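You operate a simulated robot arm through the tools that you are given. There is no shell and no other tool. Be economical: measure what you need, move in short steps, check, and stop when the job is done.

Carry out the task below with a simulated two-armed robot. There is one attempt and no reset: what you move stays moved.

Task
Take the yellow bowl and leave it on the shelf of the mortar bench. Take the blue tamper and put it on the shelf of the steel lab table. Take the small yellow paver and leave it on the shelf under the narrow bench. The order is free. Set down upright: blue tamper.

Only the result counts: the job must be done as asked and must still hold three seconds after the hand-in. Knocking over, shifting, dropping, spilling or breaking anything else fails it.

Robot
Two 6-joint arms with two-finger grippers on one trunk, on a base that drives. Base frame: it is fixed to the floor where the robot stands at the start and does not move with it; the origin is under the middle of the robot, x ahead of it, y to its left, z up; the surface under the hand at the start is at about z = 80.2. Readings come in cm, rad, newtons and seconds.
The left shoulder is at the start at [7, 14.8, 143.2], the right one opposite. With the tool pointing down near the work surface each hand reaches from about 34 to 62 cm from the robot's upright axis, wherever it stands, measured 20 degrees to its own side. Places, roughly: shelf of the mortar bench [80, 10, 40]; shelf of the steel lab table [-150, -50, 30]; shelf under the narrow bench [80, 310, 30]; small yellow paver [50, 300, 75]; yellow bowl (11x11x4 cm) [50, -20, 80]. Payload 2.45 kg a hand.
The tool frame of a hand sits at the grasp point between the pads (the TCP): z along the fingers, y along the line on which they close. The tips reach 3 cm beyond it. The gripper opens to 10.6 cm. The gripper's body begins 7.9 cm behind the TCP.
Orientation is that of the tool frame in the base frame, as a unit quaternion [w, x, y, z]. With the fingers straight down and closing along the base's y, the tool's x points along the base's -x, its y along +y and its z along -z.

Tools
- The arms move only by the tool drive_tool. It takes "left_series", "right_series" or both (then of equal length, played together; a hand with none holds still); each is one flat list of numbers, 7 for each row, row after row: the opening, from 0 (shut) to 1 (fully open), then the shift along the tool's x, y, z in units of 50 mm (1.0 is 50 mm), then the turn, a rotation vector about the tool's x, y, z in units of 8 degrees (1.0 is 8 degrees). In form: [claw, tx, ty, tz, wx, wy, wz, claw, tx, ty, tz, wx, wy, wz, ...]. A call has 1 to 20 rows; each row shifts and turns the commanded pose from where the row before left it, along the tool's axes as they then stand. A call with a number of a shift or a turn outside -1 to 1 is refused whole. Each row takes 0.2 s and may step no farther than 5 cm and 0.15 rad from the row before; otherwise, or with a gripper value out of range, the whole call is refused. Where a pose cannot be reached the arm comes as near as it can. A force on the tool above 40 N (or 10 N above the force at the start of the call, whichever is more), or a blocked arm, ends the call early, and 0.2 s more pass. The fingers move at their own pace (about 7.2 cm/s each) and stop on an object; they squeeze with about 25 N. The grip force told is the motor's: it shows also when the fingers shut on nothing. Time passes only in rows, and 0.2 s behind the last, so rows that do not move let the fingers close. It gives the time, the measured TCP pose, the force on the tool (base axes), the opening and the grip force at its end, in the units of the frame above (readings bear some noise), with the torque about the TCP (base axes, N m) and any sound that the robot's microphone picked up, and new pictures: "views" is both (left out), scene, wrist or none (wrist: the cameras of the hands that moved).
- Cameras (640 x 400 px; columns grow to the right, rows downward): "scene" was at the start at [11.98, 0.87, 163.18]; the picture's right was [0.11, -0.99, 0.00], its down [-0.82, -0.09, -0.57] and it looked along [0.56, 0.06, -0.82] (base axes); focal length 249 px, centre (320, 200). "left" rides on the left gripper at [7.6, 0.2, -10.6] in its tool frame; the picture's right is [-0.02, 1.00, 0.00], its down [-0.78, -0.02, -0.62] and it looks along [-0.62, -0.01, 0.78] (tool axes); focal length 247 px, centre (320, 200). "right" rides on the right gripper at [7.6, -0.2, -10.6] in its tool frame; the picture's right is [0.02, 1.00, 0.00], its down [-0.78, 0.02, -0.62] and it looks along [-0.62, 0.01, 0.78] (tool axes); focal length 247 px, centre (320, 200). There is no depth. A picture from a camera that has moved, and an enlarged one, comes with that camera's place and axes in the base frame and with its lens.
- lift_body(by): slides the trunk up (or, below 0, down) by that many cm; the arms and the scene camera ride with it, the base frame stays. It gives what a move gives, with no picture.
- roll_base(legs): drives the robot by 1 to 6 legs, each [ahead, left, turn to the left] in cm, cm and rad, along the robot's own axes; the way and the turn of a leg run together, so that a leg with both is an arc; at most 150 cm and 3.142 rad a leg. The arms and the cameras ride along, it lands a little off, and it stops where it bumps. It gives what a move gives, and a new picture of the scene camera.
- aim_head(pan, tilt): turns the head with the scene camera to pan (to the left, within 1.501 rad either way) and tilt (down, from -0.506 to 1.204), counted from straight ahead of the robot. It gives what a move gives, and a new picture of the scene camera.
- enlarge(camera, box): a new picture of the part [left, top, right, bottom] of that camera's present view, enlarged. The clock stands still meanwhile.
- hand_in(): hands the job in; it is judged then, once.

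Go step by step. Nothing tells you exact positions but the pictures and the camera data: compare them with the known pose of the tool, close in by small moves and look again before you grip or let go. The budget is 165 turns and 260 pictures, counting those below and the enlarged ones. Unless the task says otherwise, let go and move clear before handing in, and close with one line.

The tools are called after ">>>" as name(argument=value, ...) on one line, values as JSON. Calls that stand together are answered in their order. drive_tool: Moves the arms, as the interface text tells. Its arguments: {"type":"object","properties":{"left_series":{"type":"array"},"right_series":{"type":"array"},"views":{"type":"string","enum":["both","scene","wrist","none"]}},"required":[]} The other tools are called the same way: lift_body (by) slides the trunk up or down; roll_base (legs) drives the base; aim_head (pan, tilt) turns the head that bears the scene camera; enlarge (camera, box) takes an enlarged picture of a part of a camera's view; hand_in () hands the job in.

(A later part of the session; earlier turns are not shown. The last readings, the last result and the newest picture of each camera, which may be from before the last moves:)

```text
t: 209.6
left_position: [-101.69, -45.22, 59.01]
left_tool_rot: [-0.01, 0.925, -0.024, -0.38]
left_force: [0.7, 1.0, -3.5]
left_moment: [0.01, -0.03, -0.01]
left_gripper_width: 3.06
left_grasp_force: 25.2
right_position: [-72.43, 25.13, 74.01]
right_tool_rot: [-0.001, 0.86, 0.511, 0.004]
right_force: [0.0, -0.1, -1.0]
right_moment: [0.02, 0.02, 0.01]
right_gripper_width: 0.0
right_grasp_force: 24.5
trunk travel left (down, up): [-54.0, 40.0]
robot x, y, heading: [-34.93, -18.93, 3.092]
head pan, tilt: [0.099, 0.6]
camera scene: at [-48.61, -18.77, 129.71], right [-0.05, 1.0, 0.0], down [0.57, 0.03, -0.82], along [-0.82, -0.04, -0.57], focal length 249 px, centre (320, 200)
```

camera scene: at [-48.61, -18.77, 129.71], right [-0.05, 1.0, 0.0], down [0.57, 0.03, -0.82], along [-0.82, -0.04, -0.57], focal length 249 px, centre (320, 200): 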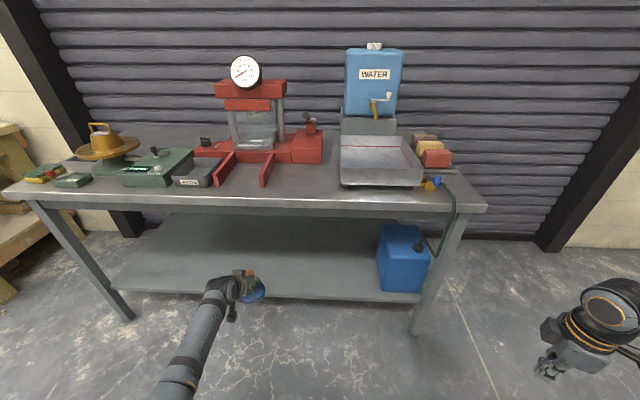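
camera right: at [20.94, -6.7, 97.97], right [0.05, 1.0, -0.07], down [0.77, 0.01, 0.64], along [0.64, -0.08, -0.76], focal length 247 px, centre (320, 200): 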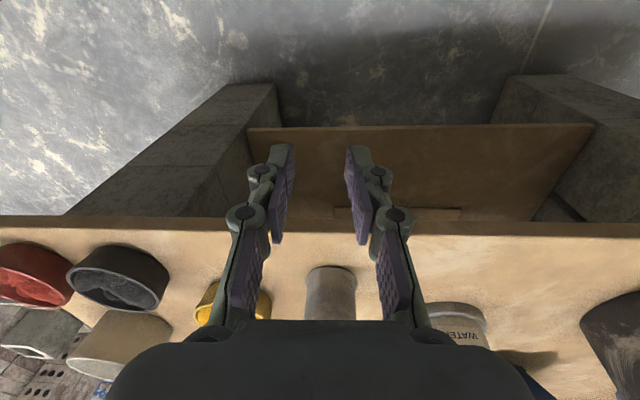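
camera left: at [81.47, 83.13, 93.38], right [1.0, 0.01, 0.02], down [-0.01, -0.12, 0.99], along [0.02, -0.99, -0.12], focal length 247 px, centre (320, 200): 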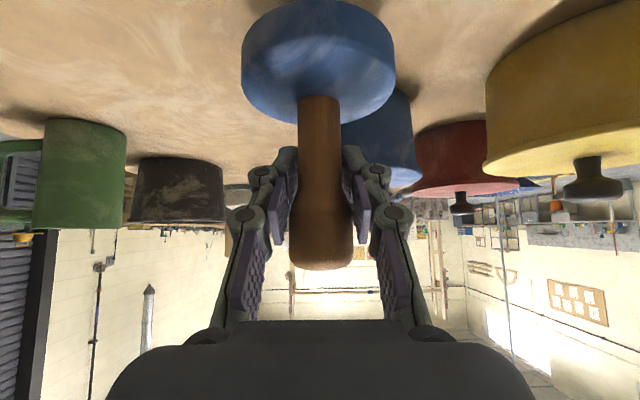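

Shelf front edge ≈x -118, top z≈31; table underside ≈74; space left of the blue can is free. I lower 16 cm more and drive in 22 cm, then check.

>>> lift_body(by=-15)

>>> roll_base(legs=[[20, 0, 0]])

>>> drive_tool(left_series=[0, 0, 0, 0, 0, 0, 0], views="wrist")

```text
t: 211.4
left_position: [-101.74, -45.24, 43.99]
left_tool_rot: [-0.009, 0.925, -0.024, -0.38]
left_force: [0.5, 0.2, -3.5]
left_moment: [0.02, 0.03, 0.0]
left_gripper_width: 3.04
left_grasp_force: 24.9
right_position: [-72.34, 25.25, 58.98]
right_tool_rot: [-0.001, 0.859, 0.512, 0.004]
right_force: [0.8, -0.3, 0.0]
right_moment: [0.01, 0.01, 0.04]
right_gripper_width: 0.01
right_grasp_force: 25.2
trunk travel left (down, up): [-39.0, 55.0]
robot x, y, heading: [-34.38, -18.88, 3.092]
head pan, tilt: [0.099, 0.6]
```

```text
t: 213.0
left_position: [-121.99, -44.26, 43.92]
left_tool_rot: [-0.01, 0.925, -0.024, -0.38]
left_force: [0.0, 0.9, -2.7]
left_moment: [-0.03, -0.02, 0.0]
left_gripper_width: 3.02
left_grasp_force: 24.7
right_position: [-92.74, 26.25, 59.0]
right_tool_rot: [-0.002, 0.86, 0.511, 0.004]
right_force: [-0.4, -0.1, -0.4]
right_moment: [0.02, -0.02, 0.03]
right_gripper_width: 0.0
right_grasp_force: 25.0
trunk travel left (down, up): [-39.0, 55.0]
robot x, y, heading: [-54.94, -17.9, 3.092]
head pan, tilt: [0.099, 0.6]
camera scene: at [-68.88, -17.72, 114.7], right [-0.05, 1.0, 0.0], down [0.57, 0.03, -0.82], along [-0.82, -0.04, -0.57], focal length 249 px, centre (320, 200)
```

scene: 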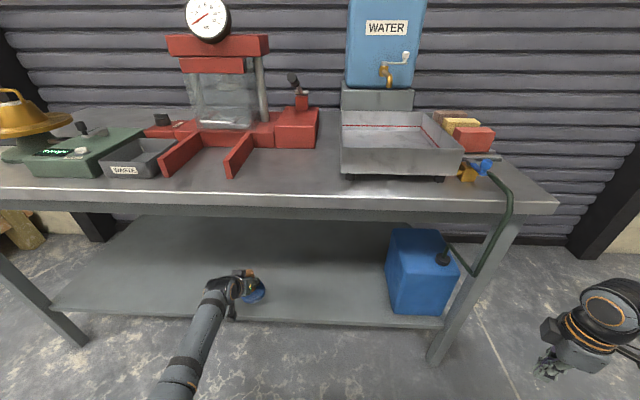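

```text
t: 213.4
left_position: [-121.86, -44.32, 43.91]
left_tool_rot: [-0.01, 0.925, -0.023, -0.379]
left_force: [-0.7, -0.2, -3.0]
left_moment: [-0.01, -0.02, 0.02]
left_gripper_width: 3.0
left_grasp_force: 25.4
right_position: [-92.64, 26.13, 58.99]
right_tool_rot: [-0.002, 0.859, 0.512, 0.004]
right_force: [0.7, 0.6, -0.8]
right_moment: [0.01, 0.0, 0.04]
right_gripper_width: 0.01
right_grasp_force: 24.9
trunk travel left (down, up): [-39.0, 55.0]
robot x, y, heading: [-54.65, -17.54, 3.097]
head pan, tilt: [0.099, 0.6]
camera left: at [-108.99, -45.11, 46.11], right [-0.07, -1.0, 0.02], down [-0.12, 0.02, 0.99], along [-0.99, 0.06, -0.12], focal length 247 px, centre (320, 200)
```

left: 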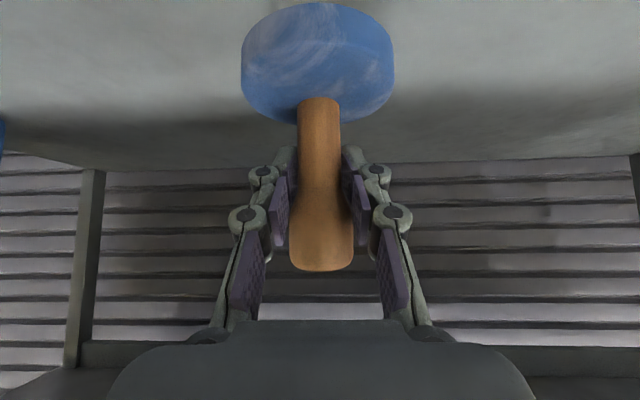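

The tamper is over the shelf. I go 8 cm further in, then lower by feel.

>>> roll_base(legs=[[8, 0, 0]])

>>> lift_body(by=-3)

>>> drive_tool(left_series=[0, 0.028, 0, 0.028, 0, 0, 0, 0, 0.028, 0, 0.028, 0, 0, 0, 0, 0.028, 0, 0.028, 0, 0, 0, 0, 0.028, 0, 0.028, 0, 0, 0, 0, 0.028, 0, 0.028, 0, 0, 0], views="wrist")

```text
t: 214.4
left_position: [-129.81, -44.03, 43.84]
left_tool_rot: [-0.009, 0.925, -0.023, -0.38]
left_force: [0.1, 0.0, -4.3]
left_moment: [0.0, 0.0, 0.02]
left_gripper_width: 3.03
left_grasp_force: 24.9
right_position: [-100.78, 26.58, 58.94]
right_tool_rot: [-0.001, 0.859, 0.512, 0.005]
right_force: [-0.4, 0.1, -0.2]
right_moment: [-0.04, 0.01, 0.0]
right_gripper_width: 0.0
right_grasp_force: 24.9
trunk travel left (down, up): [-39.0, 55.0]
robot x, y, heading: [-62.51, -17.13, 3.088]
head pan, tilt: [0.099, 0.6]
camera scene: at [-76.84, -17.33, 114.7], right [-0.05, 1.0, 0.0], down [0.57, 0.03, -0.82], along [-0.82, -0.04, -0.57], focal length 249 px, centre (320, 200)
```

scene: 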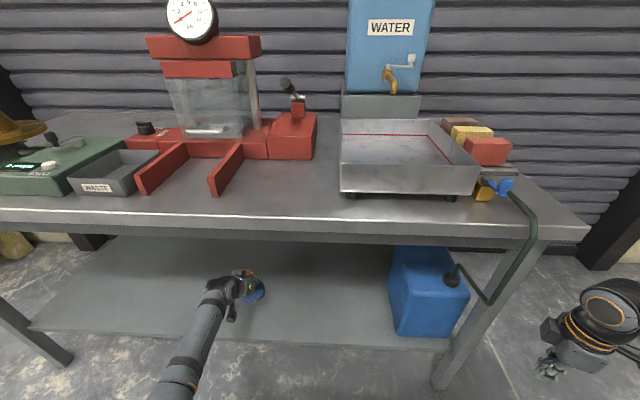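

```text
t: 215.2
left_position: [-129.64, -44.0, 41.0]
left_tool_rot: [-0.009, 0.925, -0.022, -0.38]
left_force: [-0.2, 0.4, -2.9]
left_moment: [-0.01, -0.01, 0.01]
left_gripper_width: 3.04
left_grasp_force: 24.7
right_position: [-100.56, 26.62, 55.98]
right_tool_rot: [-0.001, 0.859, 0.512, 0.004]
right_force: [-0.2, 0.4, -0.1]
right_moment: [0.04, -0.01, 0.02]
right_gripper_width: 0.0
right_grasp_force: 25.2
trunk travel left (down, up): [-36.0, 58.0]
robot x, y, heading: [-62.71, -17.48, 3.094]
head pan, tilt: [0.099, 0.6]
```

```text
t: 216.4
left_position: [-129.85, -44.03, 39.99]
left_tool_rot: [-0.009, 0.925, -0.023, -0.38]
left_force: [0.1, 0.2, -2.8]
left_moment: [-0.01, 0.0, 0.01]
left_gripper_width: 3.03
left_grasp_force: 25.6
right_position: [-100.59, 26.5, 55.99]
right_tool_rot: [-0.001, 0.859, 0.512, 0.004]
right_force: [1.1, 0.4, 0.3]
right_moment: [-0.01, -0.01, 0.0]
right_gripper_width: 0.01
right_grasp_force: 25.6
trunk travel left (down, up): [-36.0, 58.0]
robot x, y, heading: [-62.59, -17.16, 3.096]
head pan, tilt: [0.099, 0.6]
camera left: at [-116.92, -44.8, 42.16], right [-0.06, -1.0, 0.01], down [-0.12, 0.02, 0.99], along [-0.99, 0.06, -0.12], focal length 247 px, centre (320, 200)
```

left: 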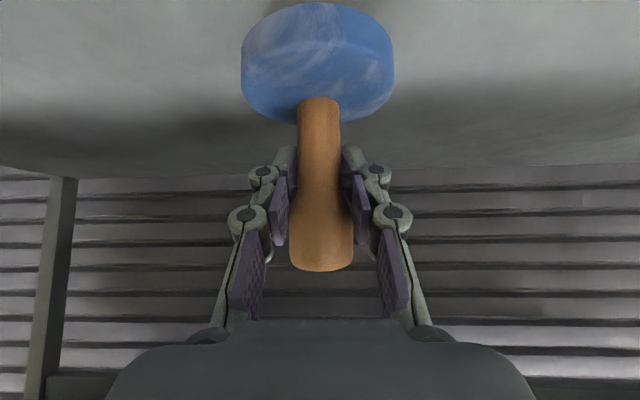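

>>> drive_tool(left_series=[0, 0.028, 0, 0.028, 0, 0, 0, 0, 0.028, 0, 0.028, 0, 0, 0, 0, 0.028, 0, 0.028, 0, 0, 0, 0, 0.028, 0, 0.028, 0, 0, 0, 0, 0.028, 0, 0.028, 0, 0, 0, 0, 0.028, 0, 0.028, 0, 0, 0], views="none")

>>> drive_tool(left_series=[0, 0.021, 0, 0.021, 0, 0, 0, 0, 0.021, 0, 0.021, 0, 0, 0, 0, 0.021, 0, 0.021, 0, 0, 0, 0, 0.021, 0, 0.021, 0, 0, 0], views="wrist")

```text
t: 217.8
left_position: [-129.78, -43.93, 38.7]
left_tool_rot: [-0.009, 0.925, -0.022, -0.38]
left_force: [-0.2, 0.2, -3.5]
left_moment: [-0.01, 0.02, 0.02]
left_gripper_width: 3.03
left_grasp_force: 24.9
right_position: [-100.47, 26.45, 56.02]
right_tool_rot: [-0.002, 0.859, 0.511, 0.004]
right_force: [-0.2, 0.7, 0.0]
right_moment: [0.01, -0.02, 0.0]
right_gripper_width: 0.02
right_grasp_force: 24.7
trunk travel left (down, up): [-36.0, 58.0]
robot x, y, heading: [-62.65, -17.39, 3.09]
head pan, tilt: [0.099, 0.6]
```

```text
t: 218.8
left_position: [-129.69, -43.86, 38.19]
left_tool_rot: [-0.009, 0.925, -0.022, -0.38]
left_force: [0.2, 0.0, -3.8]
left_moment: [-0.01, 0.02, -0.02]
left_gripper_width: 3.03
left_grasp_force: 24.1
right_position: [-100.74, 26.55, 56.04]
right_tool_rot: [-0.002, 0.859, 0.512, 0.005]
right_force: [0.9, -0.1, -0.6]
right_moment: [0.01, 0.0, 0.0]
right_gripper_width: 0.01
right_grasp_force: 25.2
trunk travel left (down, up): [-36.0, 58.0]
robot x, y, heading: [-62.5, -17.08, 3.094]
head pan, tilt: [0.099, 0.6]
camera left: at [-116.85, -44.72, 40.36], right [-0.06, -1.0, 0.01], down [-0.12, 0.02, 0.99], along [-0.99, 0.06, -0.12], focal length 247 px, centre (320, 200)
```

left: 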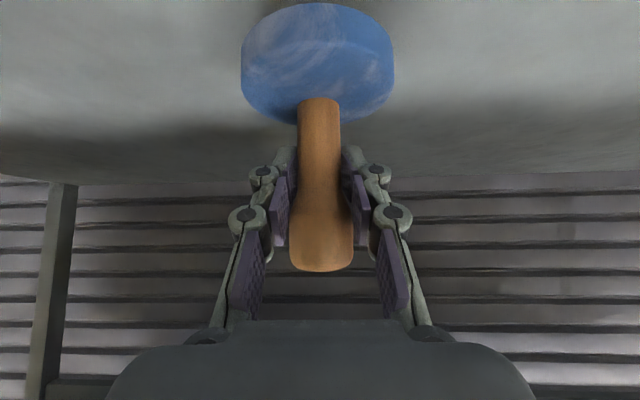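

>>> drive_tool(left_series=[0, 0.028, 0, 0.028, 0, 0, 0, 0, 0.028, 0, 0.028, 0, 0, 0, 0, 0.028, 0, 0.028, 0, 0, 0, 0, 0.028, 0, 0.028, 0, 0, 0], views="none")

>>> drive_tool(left_series=[0, 0.028, 0, 0.028, 0, 0, 0, 0, 0.028, 0, 0.028, 0, 0, 0, 0, 0.028, 0, 0.028, 0, 0, 0], views="none")

```text
t: 219.8
left_position: [-129.66, -43.82, 37.36]
left_tool_rot: [-0.011, 0.925, -0.024, -0.38]
left_force: [0.1, -0.5, -2.7]
left_moment: [0.0, 0.01, 0.03]
left_gripper_width: 3.0
left_grasp_force: 25.3
right_position: [-100.71, 26.47, 55.9]
right_tool_rot: [-0.002, 0.859, 0.512, 0.004]
right_force: [0.8, 0.0, -0.4]
right_moment: [-0.04, 0.01, 0.01]
right_gripper_width: 0.03
right_grasp_force: 24.9
trunk travel left (down, up): [-36.0, 58.0]
robot x, y, heading: [-62.39, -17.26, 3.093]
head pan, tilt: [0.099, 0.6]
```

```text
t: 220.6
left_position: [-129.59, -43.96, 36.84]
left_tool_rot: [-0.01, 0.925, -0.023, -0.378]
left_force: [-0.3, -0.6, -3.3]
left_moment: [-0.04, 0.0, 0.01]
left_gripper_width: 3.03
left_grasp_force: 24.3
right_position: [-100.63, 26.54, 56.0]
right_tool_rot: [-0.001, 0.859, 0.512, 0.004]
right_force: [-0.6, 0.8, -0.2]
right_moment: [0.01, -0.04, 0.04]
right_gripper_width: 0.01
right_grasp_force: 24.9
trunk travel left (down, up): [-36.0, 58.0]
robot x, y, heading: [-62.86, -17.18, 3.089]
head pan, tilt: [0.099, 0.6]
```

>>> drive_tool(left_series=[0, 0.028, 0, 0.028, 0, 0, 0, 0, 0.028, 0, 0.028, 0, 0, 0, 0, 0.028, 0, 0.028, 0, 0, 0, 0, 0.028, 0, 0.028, 0, 0, 0], views="none")

>>> drive_tool(left_series=[0, 0.028, 0, 0.028, 0, 0, 0, 0, 0.028, 0, 0.028, 0, 0, 0, 0, 0.028, 0, 0.028, 0, 0, 0], views="both")

```text
t: 221.6
left_position: [-129.8, -43.82, 35.88]
left_tool_rot: [-0.009, 0.925, -0.023, -0.379]
left_force: [0.0, 0.4, -3.3]
left_moment: [-0.03, -0.03, -0.04]
left_gripper_width: 3.02
left_grasp_force: 24.8
right_position: [-100.64, 26.54, 55.89]
right_tool_rot: [-0.002, 0.859, 0.512, 0.003]
right_force: [-1.1, 0.2, -0.7]
right_moment: [0.01, 0.01, -0.01]
right_gripper_width: 0.0
right_grasp_force: 24.9
trunk travel left (down, up): [-36.0, 58.0]
robot x, y, heading: [-62.79, -16.64, 3.09]
head pan, tilt: [0.099, 0.6]
```

```text
t: 222.4
left_position: [-129.79, -44.03, 35.26]
left_tool_rot: [-0.009, 0.925, -0.022, -0.379]
left_force: [0.7, -0.2, -3.4]
left_moment: [0.0, -0.01, 0.02]
left_gripper_width: 3.04
left_grasp_force: 25.0
right_position: [-100.65, 26.57, 55.92]
right_tool_rot: [-0.002, 0.859, 0.512, 0.004]
right_force: [0.6, -1.7, -0.4]
right_moment: [-0.01, -0.02, 0.0]
right_gripper_width: 0.0
right_grasp_force: 25.4
trunk travel left (down, up): [-36.0, 58.0]
robot x, y, heading: [-62.38, -17.11, 3.089]
head pan, tilt: [0.099, 0.6]
camera scene: at [-76.72, -17.34, 111.72], right [-0.05, 1.0, 0.0], down [0.56, 0.03, -0.82], along [-0.82, -0.04, -0.57], focal length 249 px, centre (320, 200)
camera left: at [-116.84, -44.77, 37.51], right [-0.06, -1.0, 0.02], down [-0.12, 0.02, 0.99], along [-0.99, 0.06, -0.12], focal length 247 px, centre (320, 200)
```

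scene: 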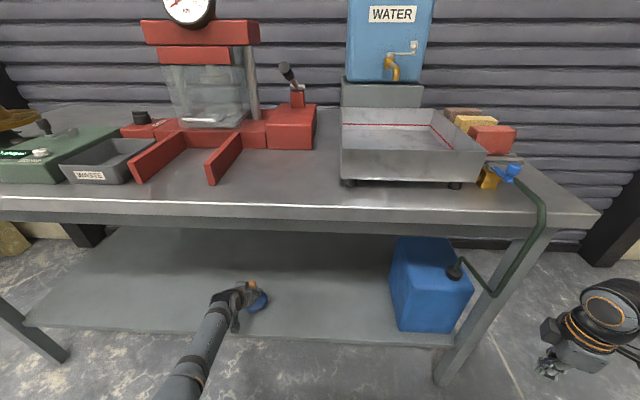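
left: 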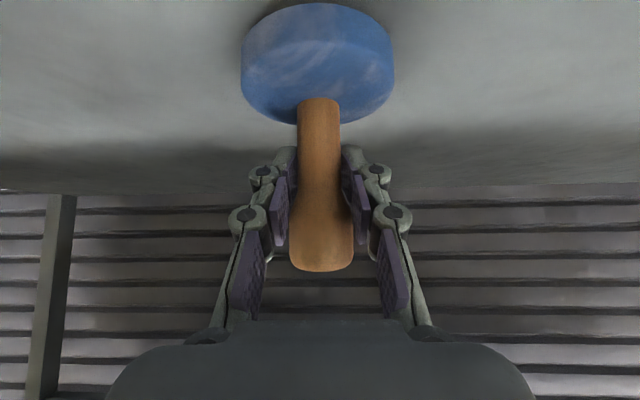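

>>> drive_tool(left_series=[0, 0.028, 0, 0.028, 0, 0, 0, 0, 0.028, 0, 0.028, 0, 0, 0, 0, 0.028, 0, 0.028, 0, 0, 0], views="none")

>>> drive_tool(left_series=[0, 0.021, 0, 0.021, 0, 0, 0, 0, 0.021, 0, 0.021, 0, 0, 0, 0, 0.021, 0, 0.021, 0, 0, 0], views="none")

```text
t: 223.2
left_position: [-129.78, -44.03, 35.05]
left_tool_rot: [-0.01, 0.924, -0.024, -0.381]
left_force: [1.9, 1.0, 4.9]
left_moment: [0.0, 0.09, -0.03]
left_gripper_width: 3.04
left_grasp_force: 24.5
right_position: [-100.67, 26.58, 55.97]
right_tool_rot: [-0.002, 0.859, 0.512, 0.004]
right_force: [-0.7, -0.9, 0.6]
right_moment: [0.0, -0.02, -0.05]
right_gripper_width: 0.0
right_grasp_force: 24.9
trunk travel left (down, up): [-36.0, 58.0]
robot x, y, heading: [-62.74, -17.09, 3.089]
head pan, tilt: [0.099, 0.6]
```

```text
t: 224.0
left_position: [-129.64, -44.03, 34.29]
left_tool_rot: [-0.009, 0.925, -0.023, -0.379]
left_force: [1.7, -0.5, 3.4]
left_moment: [-0.01, 0.08, 0.05]
left_gripper_width: 2.49
left_grasp_force: 25.0
right_position: [-100.58, 26.48, 55.93]
right_tool_rot: [-0.002, 0.859, 0.512, 0.004]
right_force: [0.1, -0.5, 0.6]
right_moment: [-0.01, 0.0, 0.03]
right_gripper_width: 0.0
right_grasp_force: 24.6
trunk travel left (down, up): [-36.0, 58.0]
robot x, y, heading: [-62.74, -17.17, 3.091]
head pan, tilt: [0.099, 0.6]
```

It touched at ≈35 and rests on the shelf. I open.

>>> drive_tool(left_series=[0.6, 0, 0, 0, 0, 0, 0, 0.6, 0, 0, 0, 0, 0, 0, 0.6, 0, 0, 0, 0, 0, 0], views="wrist")

```text
t: 224.8
left_position: [-129.78, -44.09, 34.45]
left_tool_rot: [-0.01, 0.925, -0.023, -0.38]
left_force: [0.7, -0.5, -0.8]
left_moment: [0.05, 0.01, -0.01]
left_gripper_width: 6.37
left_grasp_force: 0.0
right_position: [-100.63, 26.53, 55.89]
right_tool_rot: [0.0, 0.859, 0.512, 0.005]
right_force: [-0.2, -0.5, -1.4]
right_moment: [0.01, -0.03, 0.0]
right_gripper_width: 0.01
right_grasp_force: 25.2
trunk travel left (down, up): [-36.0, 58.0]
robot x, y, heading: [-62.79, -16.99, 3.093]
head pan, tilt: [0.099, 0.6]
camera left: at [-116.89, -44.77, 36.57], right [-0.06, -1.0, 0.02], down [-0.12, 0.02, 0.99], along [-0.99, 0.06, -0.12], focal length 247 px, centre (320, 200)
```

left: 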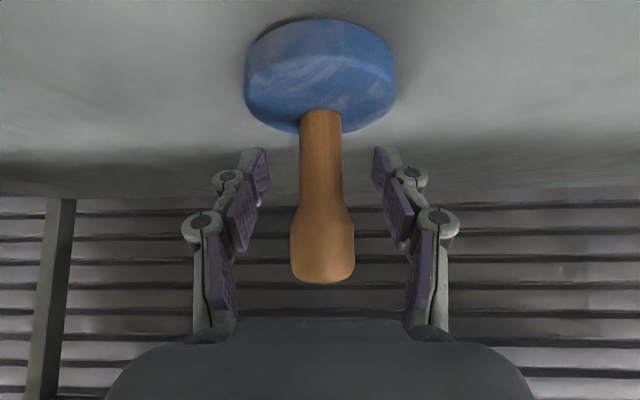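

Released and standing upright. I back straight out and look.

>>> roll_base(legs=[[-30, 0, 0]])

>>> lift_body(by=40)

>>> lift_body(by=15)

```text
t: 226.8
left_position: [-99.46, -45.66, 34.43]
left_tool_rot: [-0.009, 0.925, -0.022, -0.38]
left_force: [-0.3, 0.0, 0.2]
left_moment: [-0.01, -0.02, -0.01]
left_gripper_width: 6.35
left_grasp_force: 0.0
right_position: [-70.57, 25.02, 55.99]
right_tool_rot: [-0.002, 0.858, 0.513, 0.004]
right_force: [0.2, 0.3, -0.6]
right_moment: [0.0, 0.02, -0.02]
right_gripper_width: 0.0
right_grasp_force: 25.0
trunk travel left (down, up): [-36.0, 58.0]
robot x, y, heading: [-32.23, -18.52, 3.094]
head pan, tilt: [0.099, 0.6]
camera scene: at [-46.51, -18.82, 111.73], right [-0.05, 1.0, 0.0], down [0.56, 0.03, -0.83], along [-0.82, -0.04, -0.56], focal length 249 px, centre (320, 200)
```

scene: 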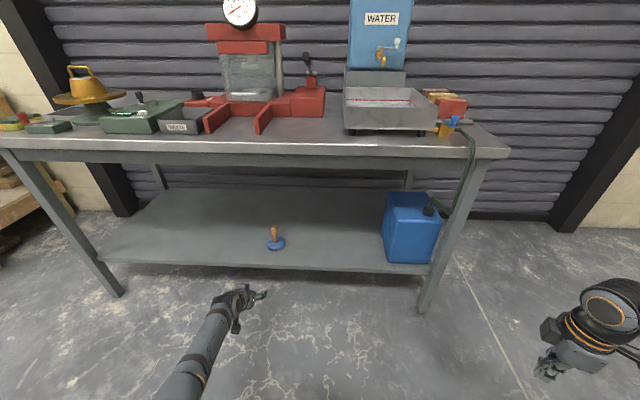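

```text
t: 230.7
left_position: [-99.53, -45.6, 74.37]
left_tool_rot: [-0.009, 0.925, -0.022, -0.38]
left_force: [0.3, 0.4, 0.5]
left_moment: [0.03, 0.01, -0.03]
left_gripper_width: 6.33
left_grasp_force: 0.1
right_position: [-70.75, 24.97, 96.07]
right_tool_rot: [-0.001, 0.858, 0.513, 0.005]
right_force: [0.0, 0.1, 0.8]
right_moment: [-0.03, 0.03, 0.0]
right_gripper_width: 0.01
right_grasp_force: 24.4
trunk travel left (down, up): [-76.0, 18.0]
robot x, y, heading: [-32.45, -18.59, 3.099]
head pan, tilt: [0.099, 0.6]
```

```text
t: 232.4
left_position: [-99.64, -45.72, 89.35]
left_tool_rot: [-0.01, 0.925, -0.022, -0.38]
left_force: [0.3, 0.0, 0.4]
left_moment: [0.01, -0.02, 0.01]
left_gripper_width: 6.37
left_grasp_force: 0.2
right_position: [-70.75, 24.94, 111.1]
right_tool_rot: [-0.001, 0.858, 0.514, 0.003]
right_force: [0.0, -0.5, 0.1]
right_moment: [0.01, -0.02, -0.03]
right_gripper_width: 0.0
right_grasp_force: 25.2
trunk travel left (down, up): [-91.0, 3.0]
robot x, y, heading: [-32.17, -18.77, 3.093]
head pan, tilt: [0.099, 0.6]
```

The tamper stands upright on the shelf. Now to the narrow bench under the hoppers at the left wall.

>>> roll_base(legs=[[0, -150, 0], [0, -40, 0], [0, 0, -1.52], [0, -100, 0]])

>>> aim_head(pan=0.1, tilt=0.5)

```text
t: 250.6
left_position: [44.2, 242.98, 89.42]
left_tool_rot: [-0.266, 0.662, -0.646, -0.272]
left_force: [0.5, -0.6, 0.0]
left_moment: [-0.02, 0.01, -0.01]
left_gripper_width: 6.38
left_grasp_force: 0.1
right_position: [116.59, 218.91, 110.98]
right_tool_rot: [0.002, 0.978, -0.21, 0.005]
right_force: [-0.1, -0.1, -1.0]
right_moment: [0.02, -0.01, -0.03]
right_gripper_width: 0.0
right_grasp_force: 25.3
trunk travel left (down, up): [-91.0, 3.0]
robot x, y, heading: [75.81, 177.98, 1.591]
head pan, tilt: [0.099, 0.6]
camera scene: at [74.37, 191.81, 166.72], right [0.99, 0.12, 0.0], down [0.07, -0.56, -0.82], along [-0.1, 0.82, -0.57], focal length 249 px, centre (320, 200)
```

scene: 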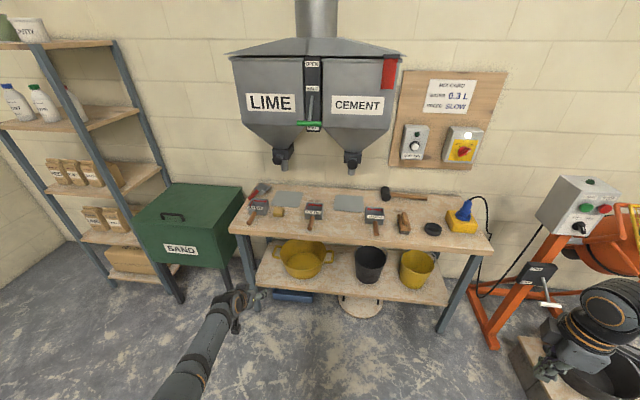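

```text
t: 251.3
left_position: [44.19, 242.86, 89.35]
left_tool_rot: [-0.267, 0.661, -0.646, -0.272]
left_force: [0.2, 0.4, -0.2]
left_moment: [-0.03, -0.01, -0.01]
left_gripper_width: 6.38
left_grasp_force: 0.0
right_position: [116.67, 219.08, 111.0]
right_tool_rot: [0.002, 0.978, -0.21, 0.004]
right_force: [0.6, 0.3, -0.9]
right_moment: [-0.01, -0.03, -0.04]
right_gripper_width: 0.0
right_grasp_force: 25.2
trunk travel left (down, up): [-91.0, 3.0]
robot x, y, heading: [75.68, 177.87, 1.599]
head pan, tilt: [0.099, 0.499]
camera scene: at [74.43, 192.07, 167.63], right [0.99, 0.12, 0.0], down [0.06, -0.48, -0.88], along [-0.11, 0.87, -0.48], focal length 249 px, centre (320, 200)
```

scene: 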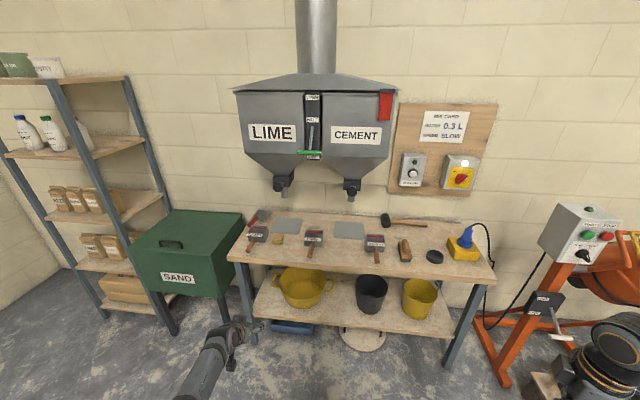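

>>> enlarge(camera="scene", box=[220, 200, 380, 300])

>>> enlarge(camera="scene", box=[220, 250, 500, 390])

```text
4.00 times, centred on (300, 250) of scene
camera zoom: at [74.43, 192.07, 167.63], right [0.99, 0.12, 0.0], down [0.06, -0.48, -0.88], along [-0.11, 0.87, -0.48], focal length 997 px, centre (400, 0)
```

zoom: 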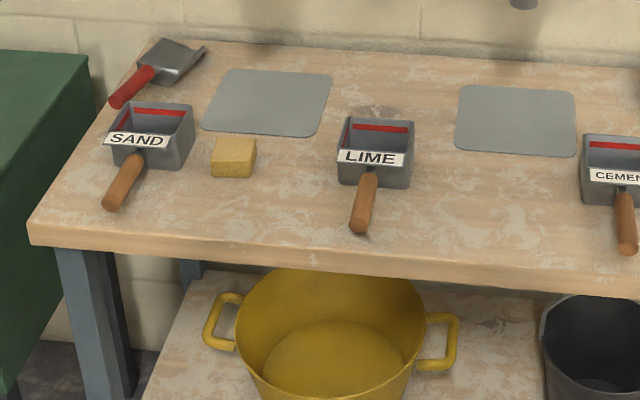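

```text
2.29 times, centred on (360, 320) of scene
camera zoom: at [74.43, 192.07, 167.63], right [0.99, 0.12, 0.0], down [0.06, -0.48, -0.88], along [-0.11, 0.87, -0.48], focal length 570 px, centre (229, -74)
```

zoom: 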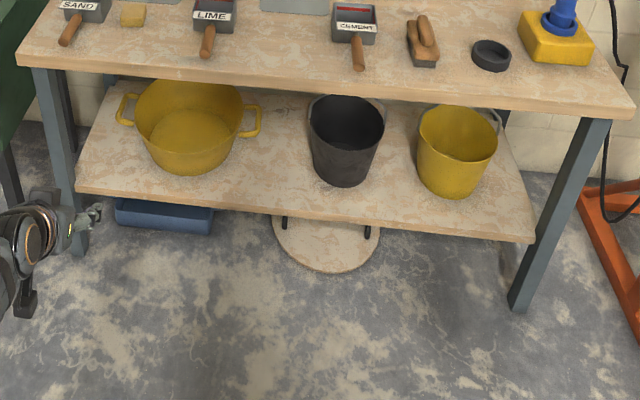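

Small yellow paver found between the SAND and LIME scoops; a free spot on the shelf is between the yellow tub and black bucket. I bring the left hand back in, set it vertical (p=0) and roll −90° so it closes front-to-back.

>>> drive_tool(left_series=[0.8, 0.25, 0, -0.81, 0, 0, 0, 0.8, 0.25, 0, -0.81, 0, 0, 0, 0.8, 0.25, 0, -0.81, 0, 0, 0, 0.8, 0.25, 0, -0.81, 0, 0, 0, 0.8, 0, 0, 0, 0, 1, 0, 0.8, 0, 0, 0, 0, 1, 0, 0.8, 0, 0, 0, 0, 1, 0, 0.8, 0, 0, 0, 0, 1, 0, 0.8, 0, 0, 0, 0, 1, 0, 0.8, 0, 0, 0, 0, 0.55, 0], views="none")

>>> drive_tool(left_series=[0.8, 0, 0, 0, 0, 0, -1, 0.8, 0, 0, 0, 0, 0, -1, 0.8, 0, 0, 0, 0, 0, -1, 0.8, 0, 0, 0, 0, 0, -1, 0.8, 0, 0, 0, 0, 0, -1, 0.8, 0, 0, 0, 0, 0, -1, 0.8, 0, 0, 0, 0, 0, -1, 0.8, 0, 0, 0, 0, 0, -1, 0.8, 0, 0, 0, 0, 0, -1, 0.8, 0, 0, 0, 0, 0, -1, 0.8, 0, 0, 0, 0, 0, -1, 0.8, 0, 0, 0, 0, 0, -0.25], views="none")

```text
t: 253.5
left_position: [44.48, 227.88, 97.38]
left_tool_rot: [-0.001, 0.716, -0.698, -0.001]
left_force: [-0.2, 0.6, 0.3]
left_moment: [0.02, 0.0, 0.01]
left_gripper_width: 8.48
left_grasp_force: 0.1
right_position: [116.65, 219.1, 111.02]
right_tool_rot: [0.002, 0.978, -0.209, 0.004]
right_force: [-1.2, 0.0, -0.4]
right_moment: [0.0, 0.0, -0.02]
right_gripper_width: 0.0
right_grasp_force: 25.2
trunk travel left (down, up): [-91.0, 3.0]
robot x, y, heading: [75.66, 178.1, 1.596]
head pan, tilt: [0.099, 0.499]
```

```text
t: 256.1
left_position: [44.48, 227.87, 97.35]
left_tool_rot: [-0.003, 1.0, 0.013, -0.001]
left_force: [-0.5, -0.5, 0.0]
left_moment: [0.02, -0.03, -0.03]
left_gripper_width: 8.5
left_grasp_force: 0.0
right_position: [116.73, 219.08, 111.02]
right_tool_rot: [0.002, 0.978, -0.209, 0.003]
right_force: [-0.3, -0.1, 0.2]
right_moment: [-0.02, -0.01, 0.01]
right_gripper_width: 0.02
right_grasp_force: 25.0
trunk travel left (down, up): [-91.0, 3.0]
robot x, y, heading: [75.74, 177.95, 1.592]
head pan, tilt: [0.099, 0.499]
```

Hand is vertical. I drive closer (hand still high) and look at the paver from above.

>>> roll_base(legs=[[0, 18, 0], [58, 0, 0]])

>>> drive_tool(left_series=[0.8, 0, 0, 0, 0, 0, 0], views="wrist")

```text
t: 260.4
left_position: [26.03, 284.44, 97.41]
left_tool_rot: [-0.002, 1.0, 0.009, 0.0]
left_force: [1.2, -1.0, 1.0]
left_moment: [0.01, -0.01, 0.01]
left_gripper_width: 8.48
left_grasp_force: 0.0
right_position: [98.24, 274.99, 111.01]
right_tool_rot: [0.001, 0.977, -0.214, 0.004]
right_force: [-0.2, -0.6, 0.4]
right_moment: [0.0, 0.03, -0.04]
right_gripper_width: 0.02
right_grasp_force: 24.7
trunk travel left (down, up): [-91.0, 3.0]
robot x, y, heading: [57.01, 234.46, 1.587]
head pan, tilt: [0.099, 0.499]
camera scene: at [55.74, 248.36, 167.65], right [0.99, 0.11, 0.0], down [0.05, -0.47, -0.88], along [-0.1, 0.87, -0.48], focal length 249 px, centre (320, 200)
```

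scene: 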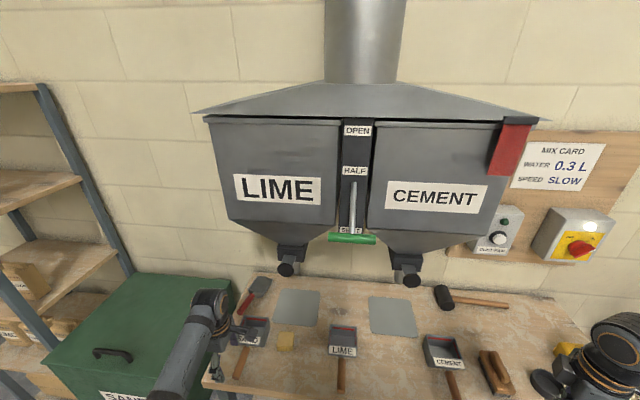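

```text
t: 260.8
left_position: [26.13, 284.6, 97.29]
left_tool_rot: [-0.003, 1.0, 0.008, 0.0]
left_force: [0.0, 0.3, -0.8]
left_moment: [0.01, -0.02, 0.03]
left_gripper_width: 8.46
left_grasp_force: 0.0
right_position: [98.1, 275.14, 111.0]
right_tool_rot: [0.001, 0.977, -0.213, 0.004]
right_force: [0.4, -0.4, -0.4]
right_moment: [0.01, -0.01, 0.01]
right_gripper_width: 0.0
right_grasp_force: 24.9
trunk travel left (down, up): [-91.0, 3.0]
robot x, y, heading: [56.99, 234.25, 1.586]
head pan, tilt: [0.099, 0.499]
camera left: at [33.75, 284.49, 108.03], right [-0.01, -1.0, 0.0], down [-0.78, 0.0, 0.62], along [-0.62, 0.01, -0.78], focal length 247 px, centre (320, 200)
```

left: 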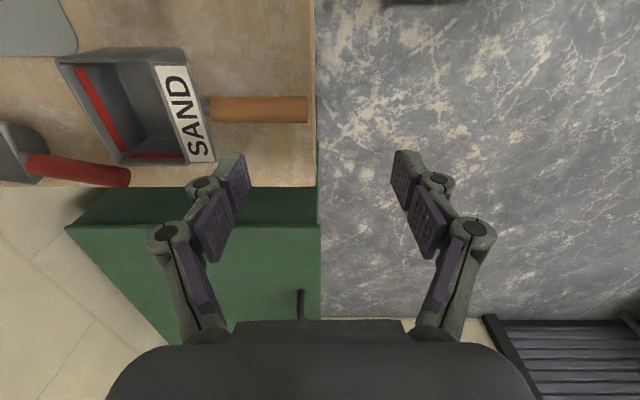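

Paver ≈[36.3, 303.6]. I move 13 cm nearer and put the hand above it.

>>> roll_base(legs=[[13.5, 0, 0]])

>>> drive_tool(left_series=[0.8, 0.5, -0.28, 0, 0, 0, 0, 0.8, 0.5, -0.28, 0, 0, 0, 0, 0.8, 0.5, -0.28, 0, 0, 0, 0, 0.8, 0.5, -0.28, 0, 0, 0, 0], views="wrist")

```text
t: 262.1
left_position: [26.17, 297.97, 97.49]
left_tool_rot: [-0.004, 1.0, 0.006, 0.0]
left_force: [0.3, -0.7, -0.4]
left_moment: [0.02, -0.04, -0.01]
left_gripper_width: 8.49
left_grasp_force: 0.0
right_position: [98.14, 288.2, 111.11]
right_tool_rot: [0.001, 0.977, -0.215, 0.003]
right_force: [-0.7, 0.1, -0.9]
right_moment: [0.05, 0.04, 0.02]
right_gripper_width: 0.01
right_grasp_force: 25.2
trunk travel left (down, up): [-91.0, 3.0]
robot x, y, heading: [57.12, 247.47, 1.585]
head pan, tilt: [0.099, 0.499]
camera scene: at [55.59, 261.56, 167.67], right [0.99, 0.11, 0.0], down [0.05, -0.47, -0.88], along [-0.1, 0.87, -0.48], focal length 249 px, centre (320, 200)
```

scene: 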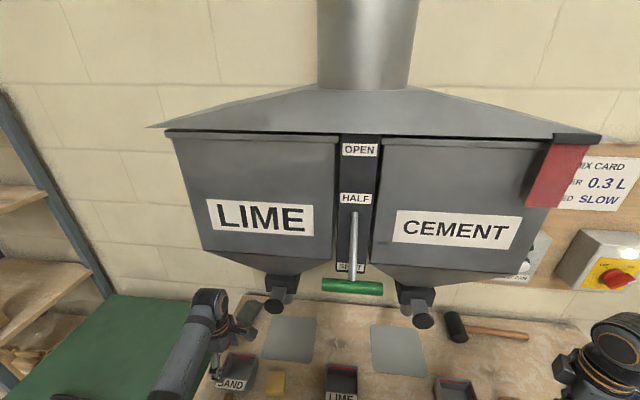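

```text
t: 263.0
left_position: [33.18, 302.91, 97.24]
left_tool_rot: [-0.002, 1.0, 0.011, -0.006]
left_force: [-13.1, 0.2, -1.7]
left_moment: [-0.11, -1.78, 0.17]
left_gripper_width: 8.48
left_grasp_force: 0.1
right_position: [97.63, 288.61, 111.09]
right_tool_rot: [0.001, 0.977, -0.212, 0.006]
right_force: [-0.1, 0.4, 0.0]
right_moment: [0.04, 0.0, -0.06]
right_gripper_width: 0.02
right_grasp_force: 24.6
trunk travel left (down, up): [-91.0, 3.0]
robot x, y, heading: [56.63, 247.41, 1.584]
head pan, tilt: [0.099, 0.499]
stopped in row 4 (left hand): the force on the tool passed its limit at 52 N (the readings are from after the stop); the commanded pose is now the measured one
camera left: at [40.83, 302.73, 107.82], right [0.0, -1.0, -0.01], down [-0.78, 0.0, 0.63], along [-0.63, 0.0, -0.78], focal length 247 px, centre (320, 200)
```

left: 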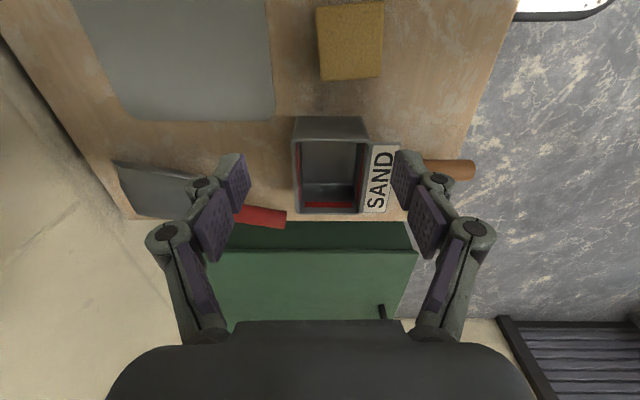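

The hand's camera bumped the LIME hopper's nozzle above the paver. I back off, come down in front of the bench items and enter low, under the nozzle.

>>> drive_tool(left_series=[0.8, -0.3, 0, 0, 0, 0, 0, 0.8, -0.3, 0.4, 0, 0, 0, 0, 0.8, 0, 0.8, 0, 0, 0, 0, 0.8, 0, 0.8, 0, 0, 0, 0, 0.8, 0, 0.8, 0, 0, 0, 0], views="none")

>>> enlarge(camera="scene", box=[200, 240, 440, 390])

```text
t: 264.2
left_position: [30.79, 288.36, 97.49]
left_tool_rot: [-0.004, 1.0, 0.011, -0.007]
left_force: [0.3, -1.2, 0.5]
left_moment: [0.03, -0.02, -0.02]
left_gripper_width: 8.49
left_grasp_force: 0.0
right_position: [98.02, 288.28, 111.16]
right_tool_rot: [0.001, 0.977, -0.214, 0.003]
right_force: [-0.6, 0.2, -0.3]
right_moment: [-0.01, -0.03, 0.03]
right_gripper_width: 0.0
right_grasp_force: 25.1
trunk travel left (down, up): [-91.0, 3.0]
robot x, y, heading: [57.04, 247.61, 1.586]
head pan, tilt: [0.099, 0.499]
```

```text
2.67 times, centred on (320, 315) of scene
camera zoom: at [55.43, 261.65, 167.66], right [0.99, 0.11, 0.0], down [0.06, -0.47, -0.88], along [-0.1, 0.87, -0.48], focal length 665 px, centre (320, -107)
```

zoom: 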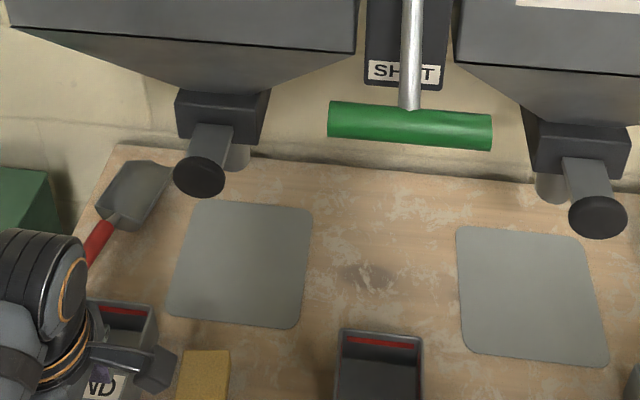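

The valve looks unchanged. I line up in x, descend to z≈84 in front, and look.

>>> drive_tool(left_series=[0.8, 0.55, 0, 0, 0, 0, 0, 0.8, 0.55, 0, 0, 0, 0, 0, 0.8, 0, 0, 0.9, 0, 0, 0, 0.8, 0, 0, 0.9, 0, 0, 0, 0.8, 0, 0, 0.9, 0, 0, 0], views="both")

```text
t: 265.4
left_position: [36.22, 288.94, 83.7]
left_tool_rot: [-0.004, 1.0, 0.011, -0.007]
left_force: [0.5, 0.4, -0.5]
left_moment: [0.01, -0.04, 0.01]
left_gripper_width: 8.45
left_grasp_force: 0.0
right_position: [98.01, 288.42, 110.98]
right_tool_rot: [0.002, 0.977, -0.214, 0.005]
right_force: [0.2, 0.4, 0.2]
right_moment: [-0.05, 0.02, -0.02]
right_gripper_width: 0.02
right_grasp_force: 25.2
trunk travel left (down, up): [-91.0, 3.0]
robot x, y, heading: [57.18, 247.71, 1.585]
head pan, tilt: [0.099, 0.499]
camera scene: at [55.63, 261.95, 167.63], right [0.99, 0.11, 0.0], down [0.05, -0.48, -0.88], along [-0.1, 0.87, -0.48], focal length 249 px, centre (320, 200)
camera left: at [43.95, 288.77, 94.19], right [0.0, -1.0, -0.01], down [-0.77, 0.0, 0.63], along [-0.63, 0.0, -0.77], focal length 247 px, centre (320, 200)
```

scene: 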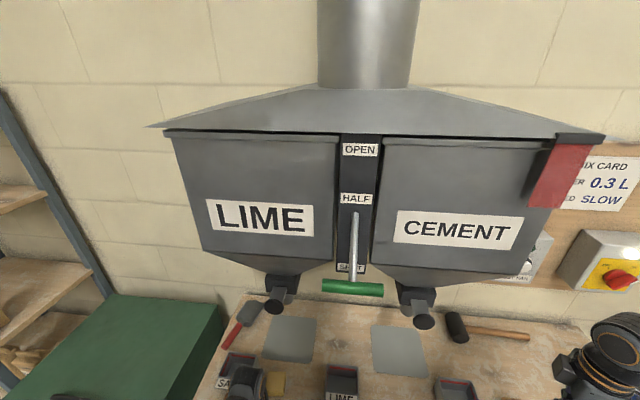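
left: 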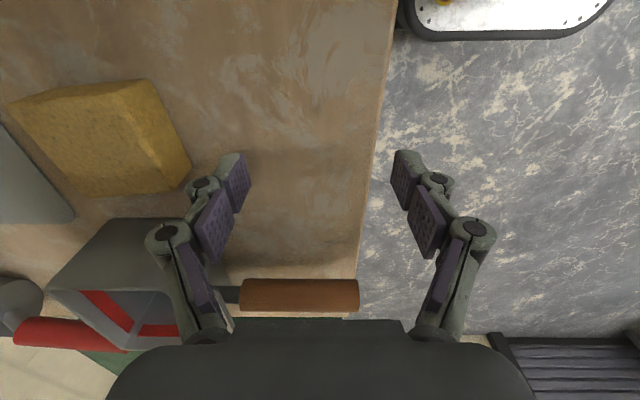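

From both views the bench top is ≈78.5 and the paver ≈[38, 300.4] with top ≈82. I raise 3 cm and move over it, staying under the nozzle.

>>> drive_tool(left_series=[0.8, 0.18, 0, -0.3, 0, 0, 0, 0.8, 0.18, 0, -0.3, 0, 0, 0, 0.8, 0, -0.55, 0, 0, 0, 0, 0.8, 0, -0.55, 0, 0, 0, 0, 0.8, 0, -0.55, 0, 0, 0, 0], views="wrist")

```text
t: 266.6
left_position: [37.97, 297.3, 86.91]
left_tool_rot: [-0.003, 1.0, 0.01, -0.007]
left_force: [0.8, -0.4, -0.1]
left_moment: [0.0, 0.02, -0.04]
left_gripper_width: 8.48
left_grasp_force: 0.0
right_position: [98.03, 288.57, 111.0]
right_tool_rot: [0.002, 0.977, -0.214, 0.005]
right_force: [0.1, 0.4, 0.0]
right_moment: [0.0, 0.01, -0.02]
right_gripper_width: 0.0
right_grasp_force: 25.3
trunk travel left (down, up): [-91.0, 3.0]
robot x, y, heading: [56.91, 247.93, 1.583]
head pan, tilt: [0.099, 0.499]
camera left: at [45.71, 297.28, 97.4], right [0.0, -1.0, 0.0], down [-0.77, 0.0, 0.63], along [-0.63, 0.0, -0.77], focal length 247 px, centre (320, 200)
```

left: 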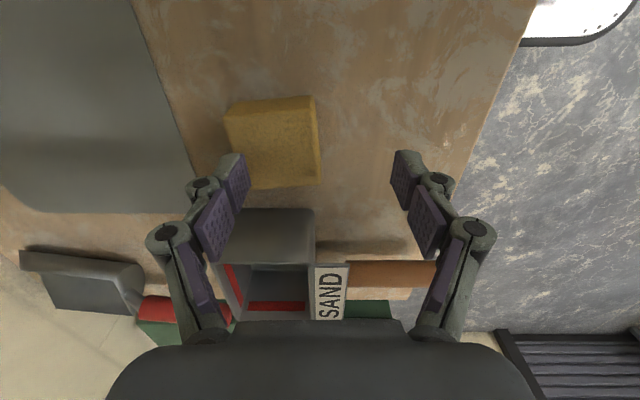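

>>> drive_tool(left_series=[0.85, 0.03, -0.33, 0, 0, 0, 0, 0.85, 0.03, -0.33, 0, 0, 0, 0, 0.85, 0, 0, 0, 0, 0, 0], views="wrist")

```text
t: 267.4
left_position: [38.11, 300.49, 86.73]
left_tool_rot: [-0.004, 1.0, 0.01, -0.007]
left_force: [-0.8, -0.1, -0.1]
left_moment: [0.02, 0.02, 0.04]
left_gripper_width: 8.99
left_grasp_force: 0.1
right_position: [98.09, 288.48, 110.98]
right_tool_rot: [0.001, 0.977, -0.214, 0.004]
right_force: [0.3, 0.2, -0.4]
right_moment: [0.03, 0.0, 0.01]
right_gripper_width: 0.0
right_grasp_force: 24.9
trunk travel left (down, up): [-91.0, 3.0]
robot x, y, heading: [56.7, 247.55, 1.581]
head pan, tilt: [0.099, 0.499]
camera left: at [45.94, 300.38, 97.32], right [0.0, -1.0, -0.01], down [-0.77, 0.0, 0.63], along [-0.63, 0.0, -0.77], focal length 247 px, centre (320, 200)
```

left: 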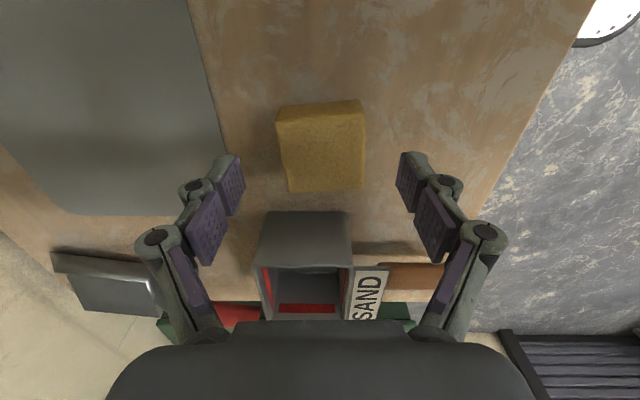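

Centred. I descend 4.2 cm and close.

>>> drive_tool(left_series=[0.85, 0, 0, 0.3, 0, 0, 0, 0.85, 0, 0, 0.3, 0, 0, 0, 0.85, 0, 0, 0.14, 0, 0, 0, 0.85, 0, 0, 0.1, 0, 0, 0], views="wrist")

```text
t: 268.4
left_position: [38.02, 300.68, 82.5]
left_tool_rot: [-0.002, 1.0, 0.011, -0.007]
left_force: [0.3, 0.2, -0.6]
left_moment: [-0.02, -0.01, -0.01]
left_gripper_width: 8.99
left_grasp_force: 0.1
right_position: [97.98, 288.63, 110.91]
right_tool_rot: [0.001, 0.977, -0.214, 0.004]
right_force: [0.7, 0.0, 0.0]
right_moment: [0.01, 0.01, 0.0]
right_gripper_width: 0.0
right_grasp_force: 25.3
trunk travel left (down, up): [-91.0, 3.0]
robot x, y, heading: [56.65, 247.98, 1.585]
head pan, tilt: [0.099, 0.499]
camera left: at [45.84, 300.6, 93.07], right [0.0, -1.0, -0.01], down [-0.77, 0.0, 0.63], along [-0.63, 0.0, -0.77], focal length 247 px, centre (320, 200)
```

left: 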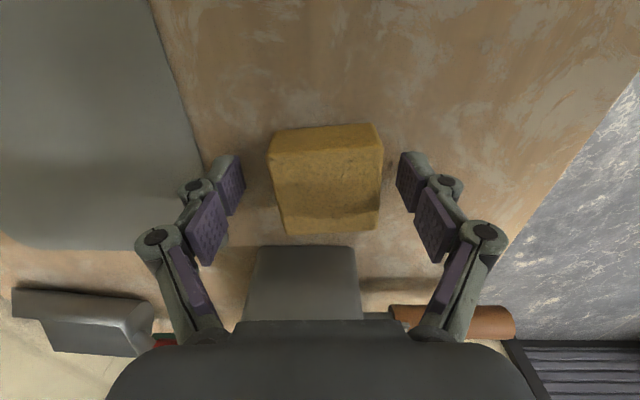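

The paver's centre is ≈x 36.3, top ≈81. I shift 1.4 cm, lower 1 cm and close.

>>> drive_tool(left_series=[0.85, -0.28, 0, 0, 0, 0, 0, 0.85, 0, 0, 0.1, 0, 0, 0, 0.85, 0, 0, 0.1, 0, 0, 0, 0, 0, 0, 0, 0, 0, 0, 0, 0, 0, 0, 0, 0, 0, 0, 0, 0, 0, 0, 0, 0, 0, 0, 0, 0, 0, 0, 0], views="wrist")

```text
t: 269.6
left_position: [36.81, 299.49, 82.54]
left_tool_rot: [-0.003, 1.0, 0.011, -0.009]
left_force: [-3.0, -35.7, 61.4]
left_moment: [-3.27, -0.64, -0.52]
left_gripper_width: 6.82
left_grasp_force: 36.1
right_position: [98.18, 287.29, 111.49]
right_tool_rot: [-0.004, 0.977, -0.213, 0.002]
right_force: [0.2, -0.1, 0.5]
right_moment: [-0.02, -0.02, -0.04]
right_gripper_width: 0.0
right_grasp_force: 25.2
trunk travel left (down, up): [-91.0, 3.0]
robot x, y, heading: [56.67, 247.78, 1.583]
head pan, tilt: [0.099, 0.499]
stopped in row 5 (left hand): the force on the tool passed its limit at 46 N (the readings are from after the stop); the commanded pose is now the measured one
camera left: at [44.48, 299.53, 93.06], right [0.0, -1.0, 0.0], down [-0.77, 0.0, 0.64], along [-0.64, 0.0, -0.77], focal length 247 px, centre (320, 200)
```

left: 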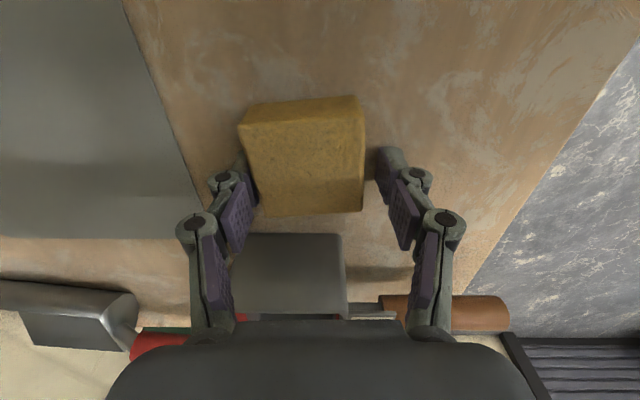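

The tips pressed on the bench (it's at ≈79.5). I reopen, raise 1 cm and recentre.

>>> drive_tool(left_series=[0.9, 0, 0, -0.15, 0, 0, 0, 0.9, 0, 0, -0.05, 0, 0, 0, 0.9, 0, -0.16, 0, 0, 0, 0, 0.9, 0, 0, 0, 0, 0, 0], views="wrist")

```text
t: 270.6
left_position: [36.47, 301.56, 82.46]
left_tool_rot: [0.0, 1.0, 0.011, -0.007]
left_force: [0.5, 0.7, -0.1]
left_moment: [-0.05, 0.0, 0.0]
left_gripper_width: 9.53
left_grasp_force: 0.0
right_position: [97.95, 288.75, 110.87]
right_tool_rot: [0.002, 0.977, -0.213, 0.005]
right_force: [0.5, 0.3, -0.5]
right_moment: [-0.04, -0.04, -0.02]
right_gripper_width: 0.0
right_grasp_force: 24.7
trunk travel left (down, up): [-91.0, 3.0]
robot x, y, heading: [56.86, 247.97, 1.587]
head pan, tilt: [0.099, 0.499]
camera left: at [44.32, 301.58, 92.99], right [0.0, -1.0, 0.0], down [-0.77, 0.0, 0.63], along [-0.63, 0.0, -0.77], focal length 247 px, centre (320, 200)
```

left: 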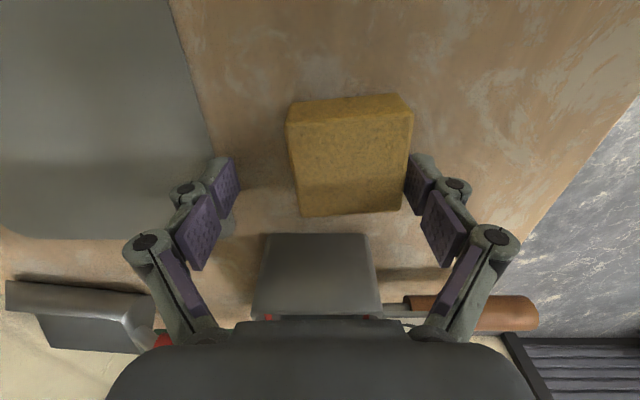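

>>> drive_tool(left_series=[0.9, 0, 0.3, -0.02, 0, 0, 0, 0.9, 0, 0, 0, 0, 0, 0], views="wrist")

```text
t: 271.1
left_position: [36.71, 300.05, 82.89]
left_tool_rot: [-0.001, 1.0, 0.011, -0.008]
left_force: [0.4, -0.4, 1.3]
left_moment: [-0.01, -0.04, 0.01]
left_gripper_width: 9.56
left_grasp_force: 0.1
right_position: [98.02, 288.61, 110.95]
right_tool_rot: [0.001, 0.977, -0.213, 0.004]
right_force: [-0.4, 0.0, 0.2]
right_moment: [-0.04, 0.0, -0.01]
right_gripper_width: 0.0
right_grasp_force: 24.9
trunk travel left (down, up): [-91.0, 3.0]
robot x, y, heading: [56.56, 247.63, 1.585]
head pan, tilt: [0.099, 0.499]
camera left: at [44.4, 299.91, 93.31], right [0.0, -1.0, 0.0], down [-0.77, 0.0, 0.63], along [-0.63, 0.0, -0.77], focal length 247 px, centre (320, 200)
```

left: 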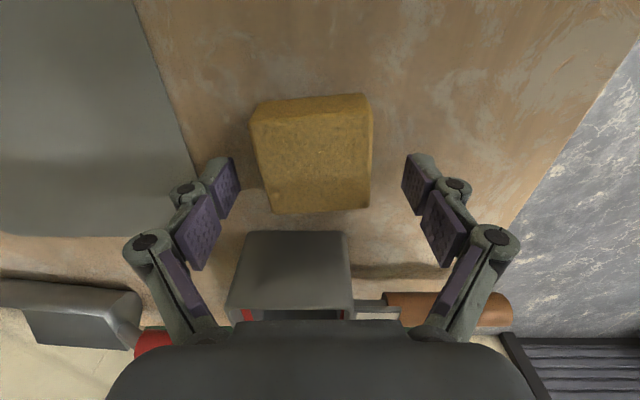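

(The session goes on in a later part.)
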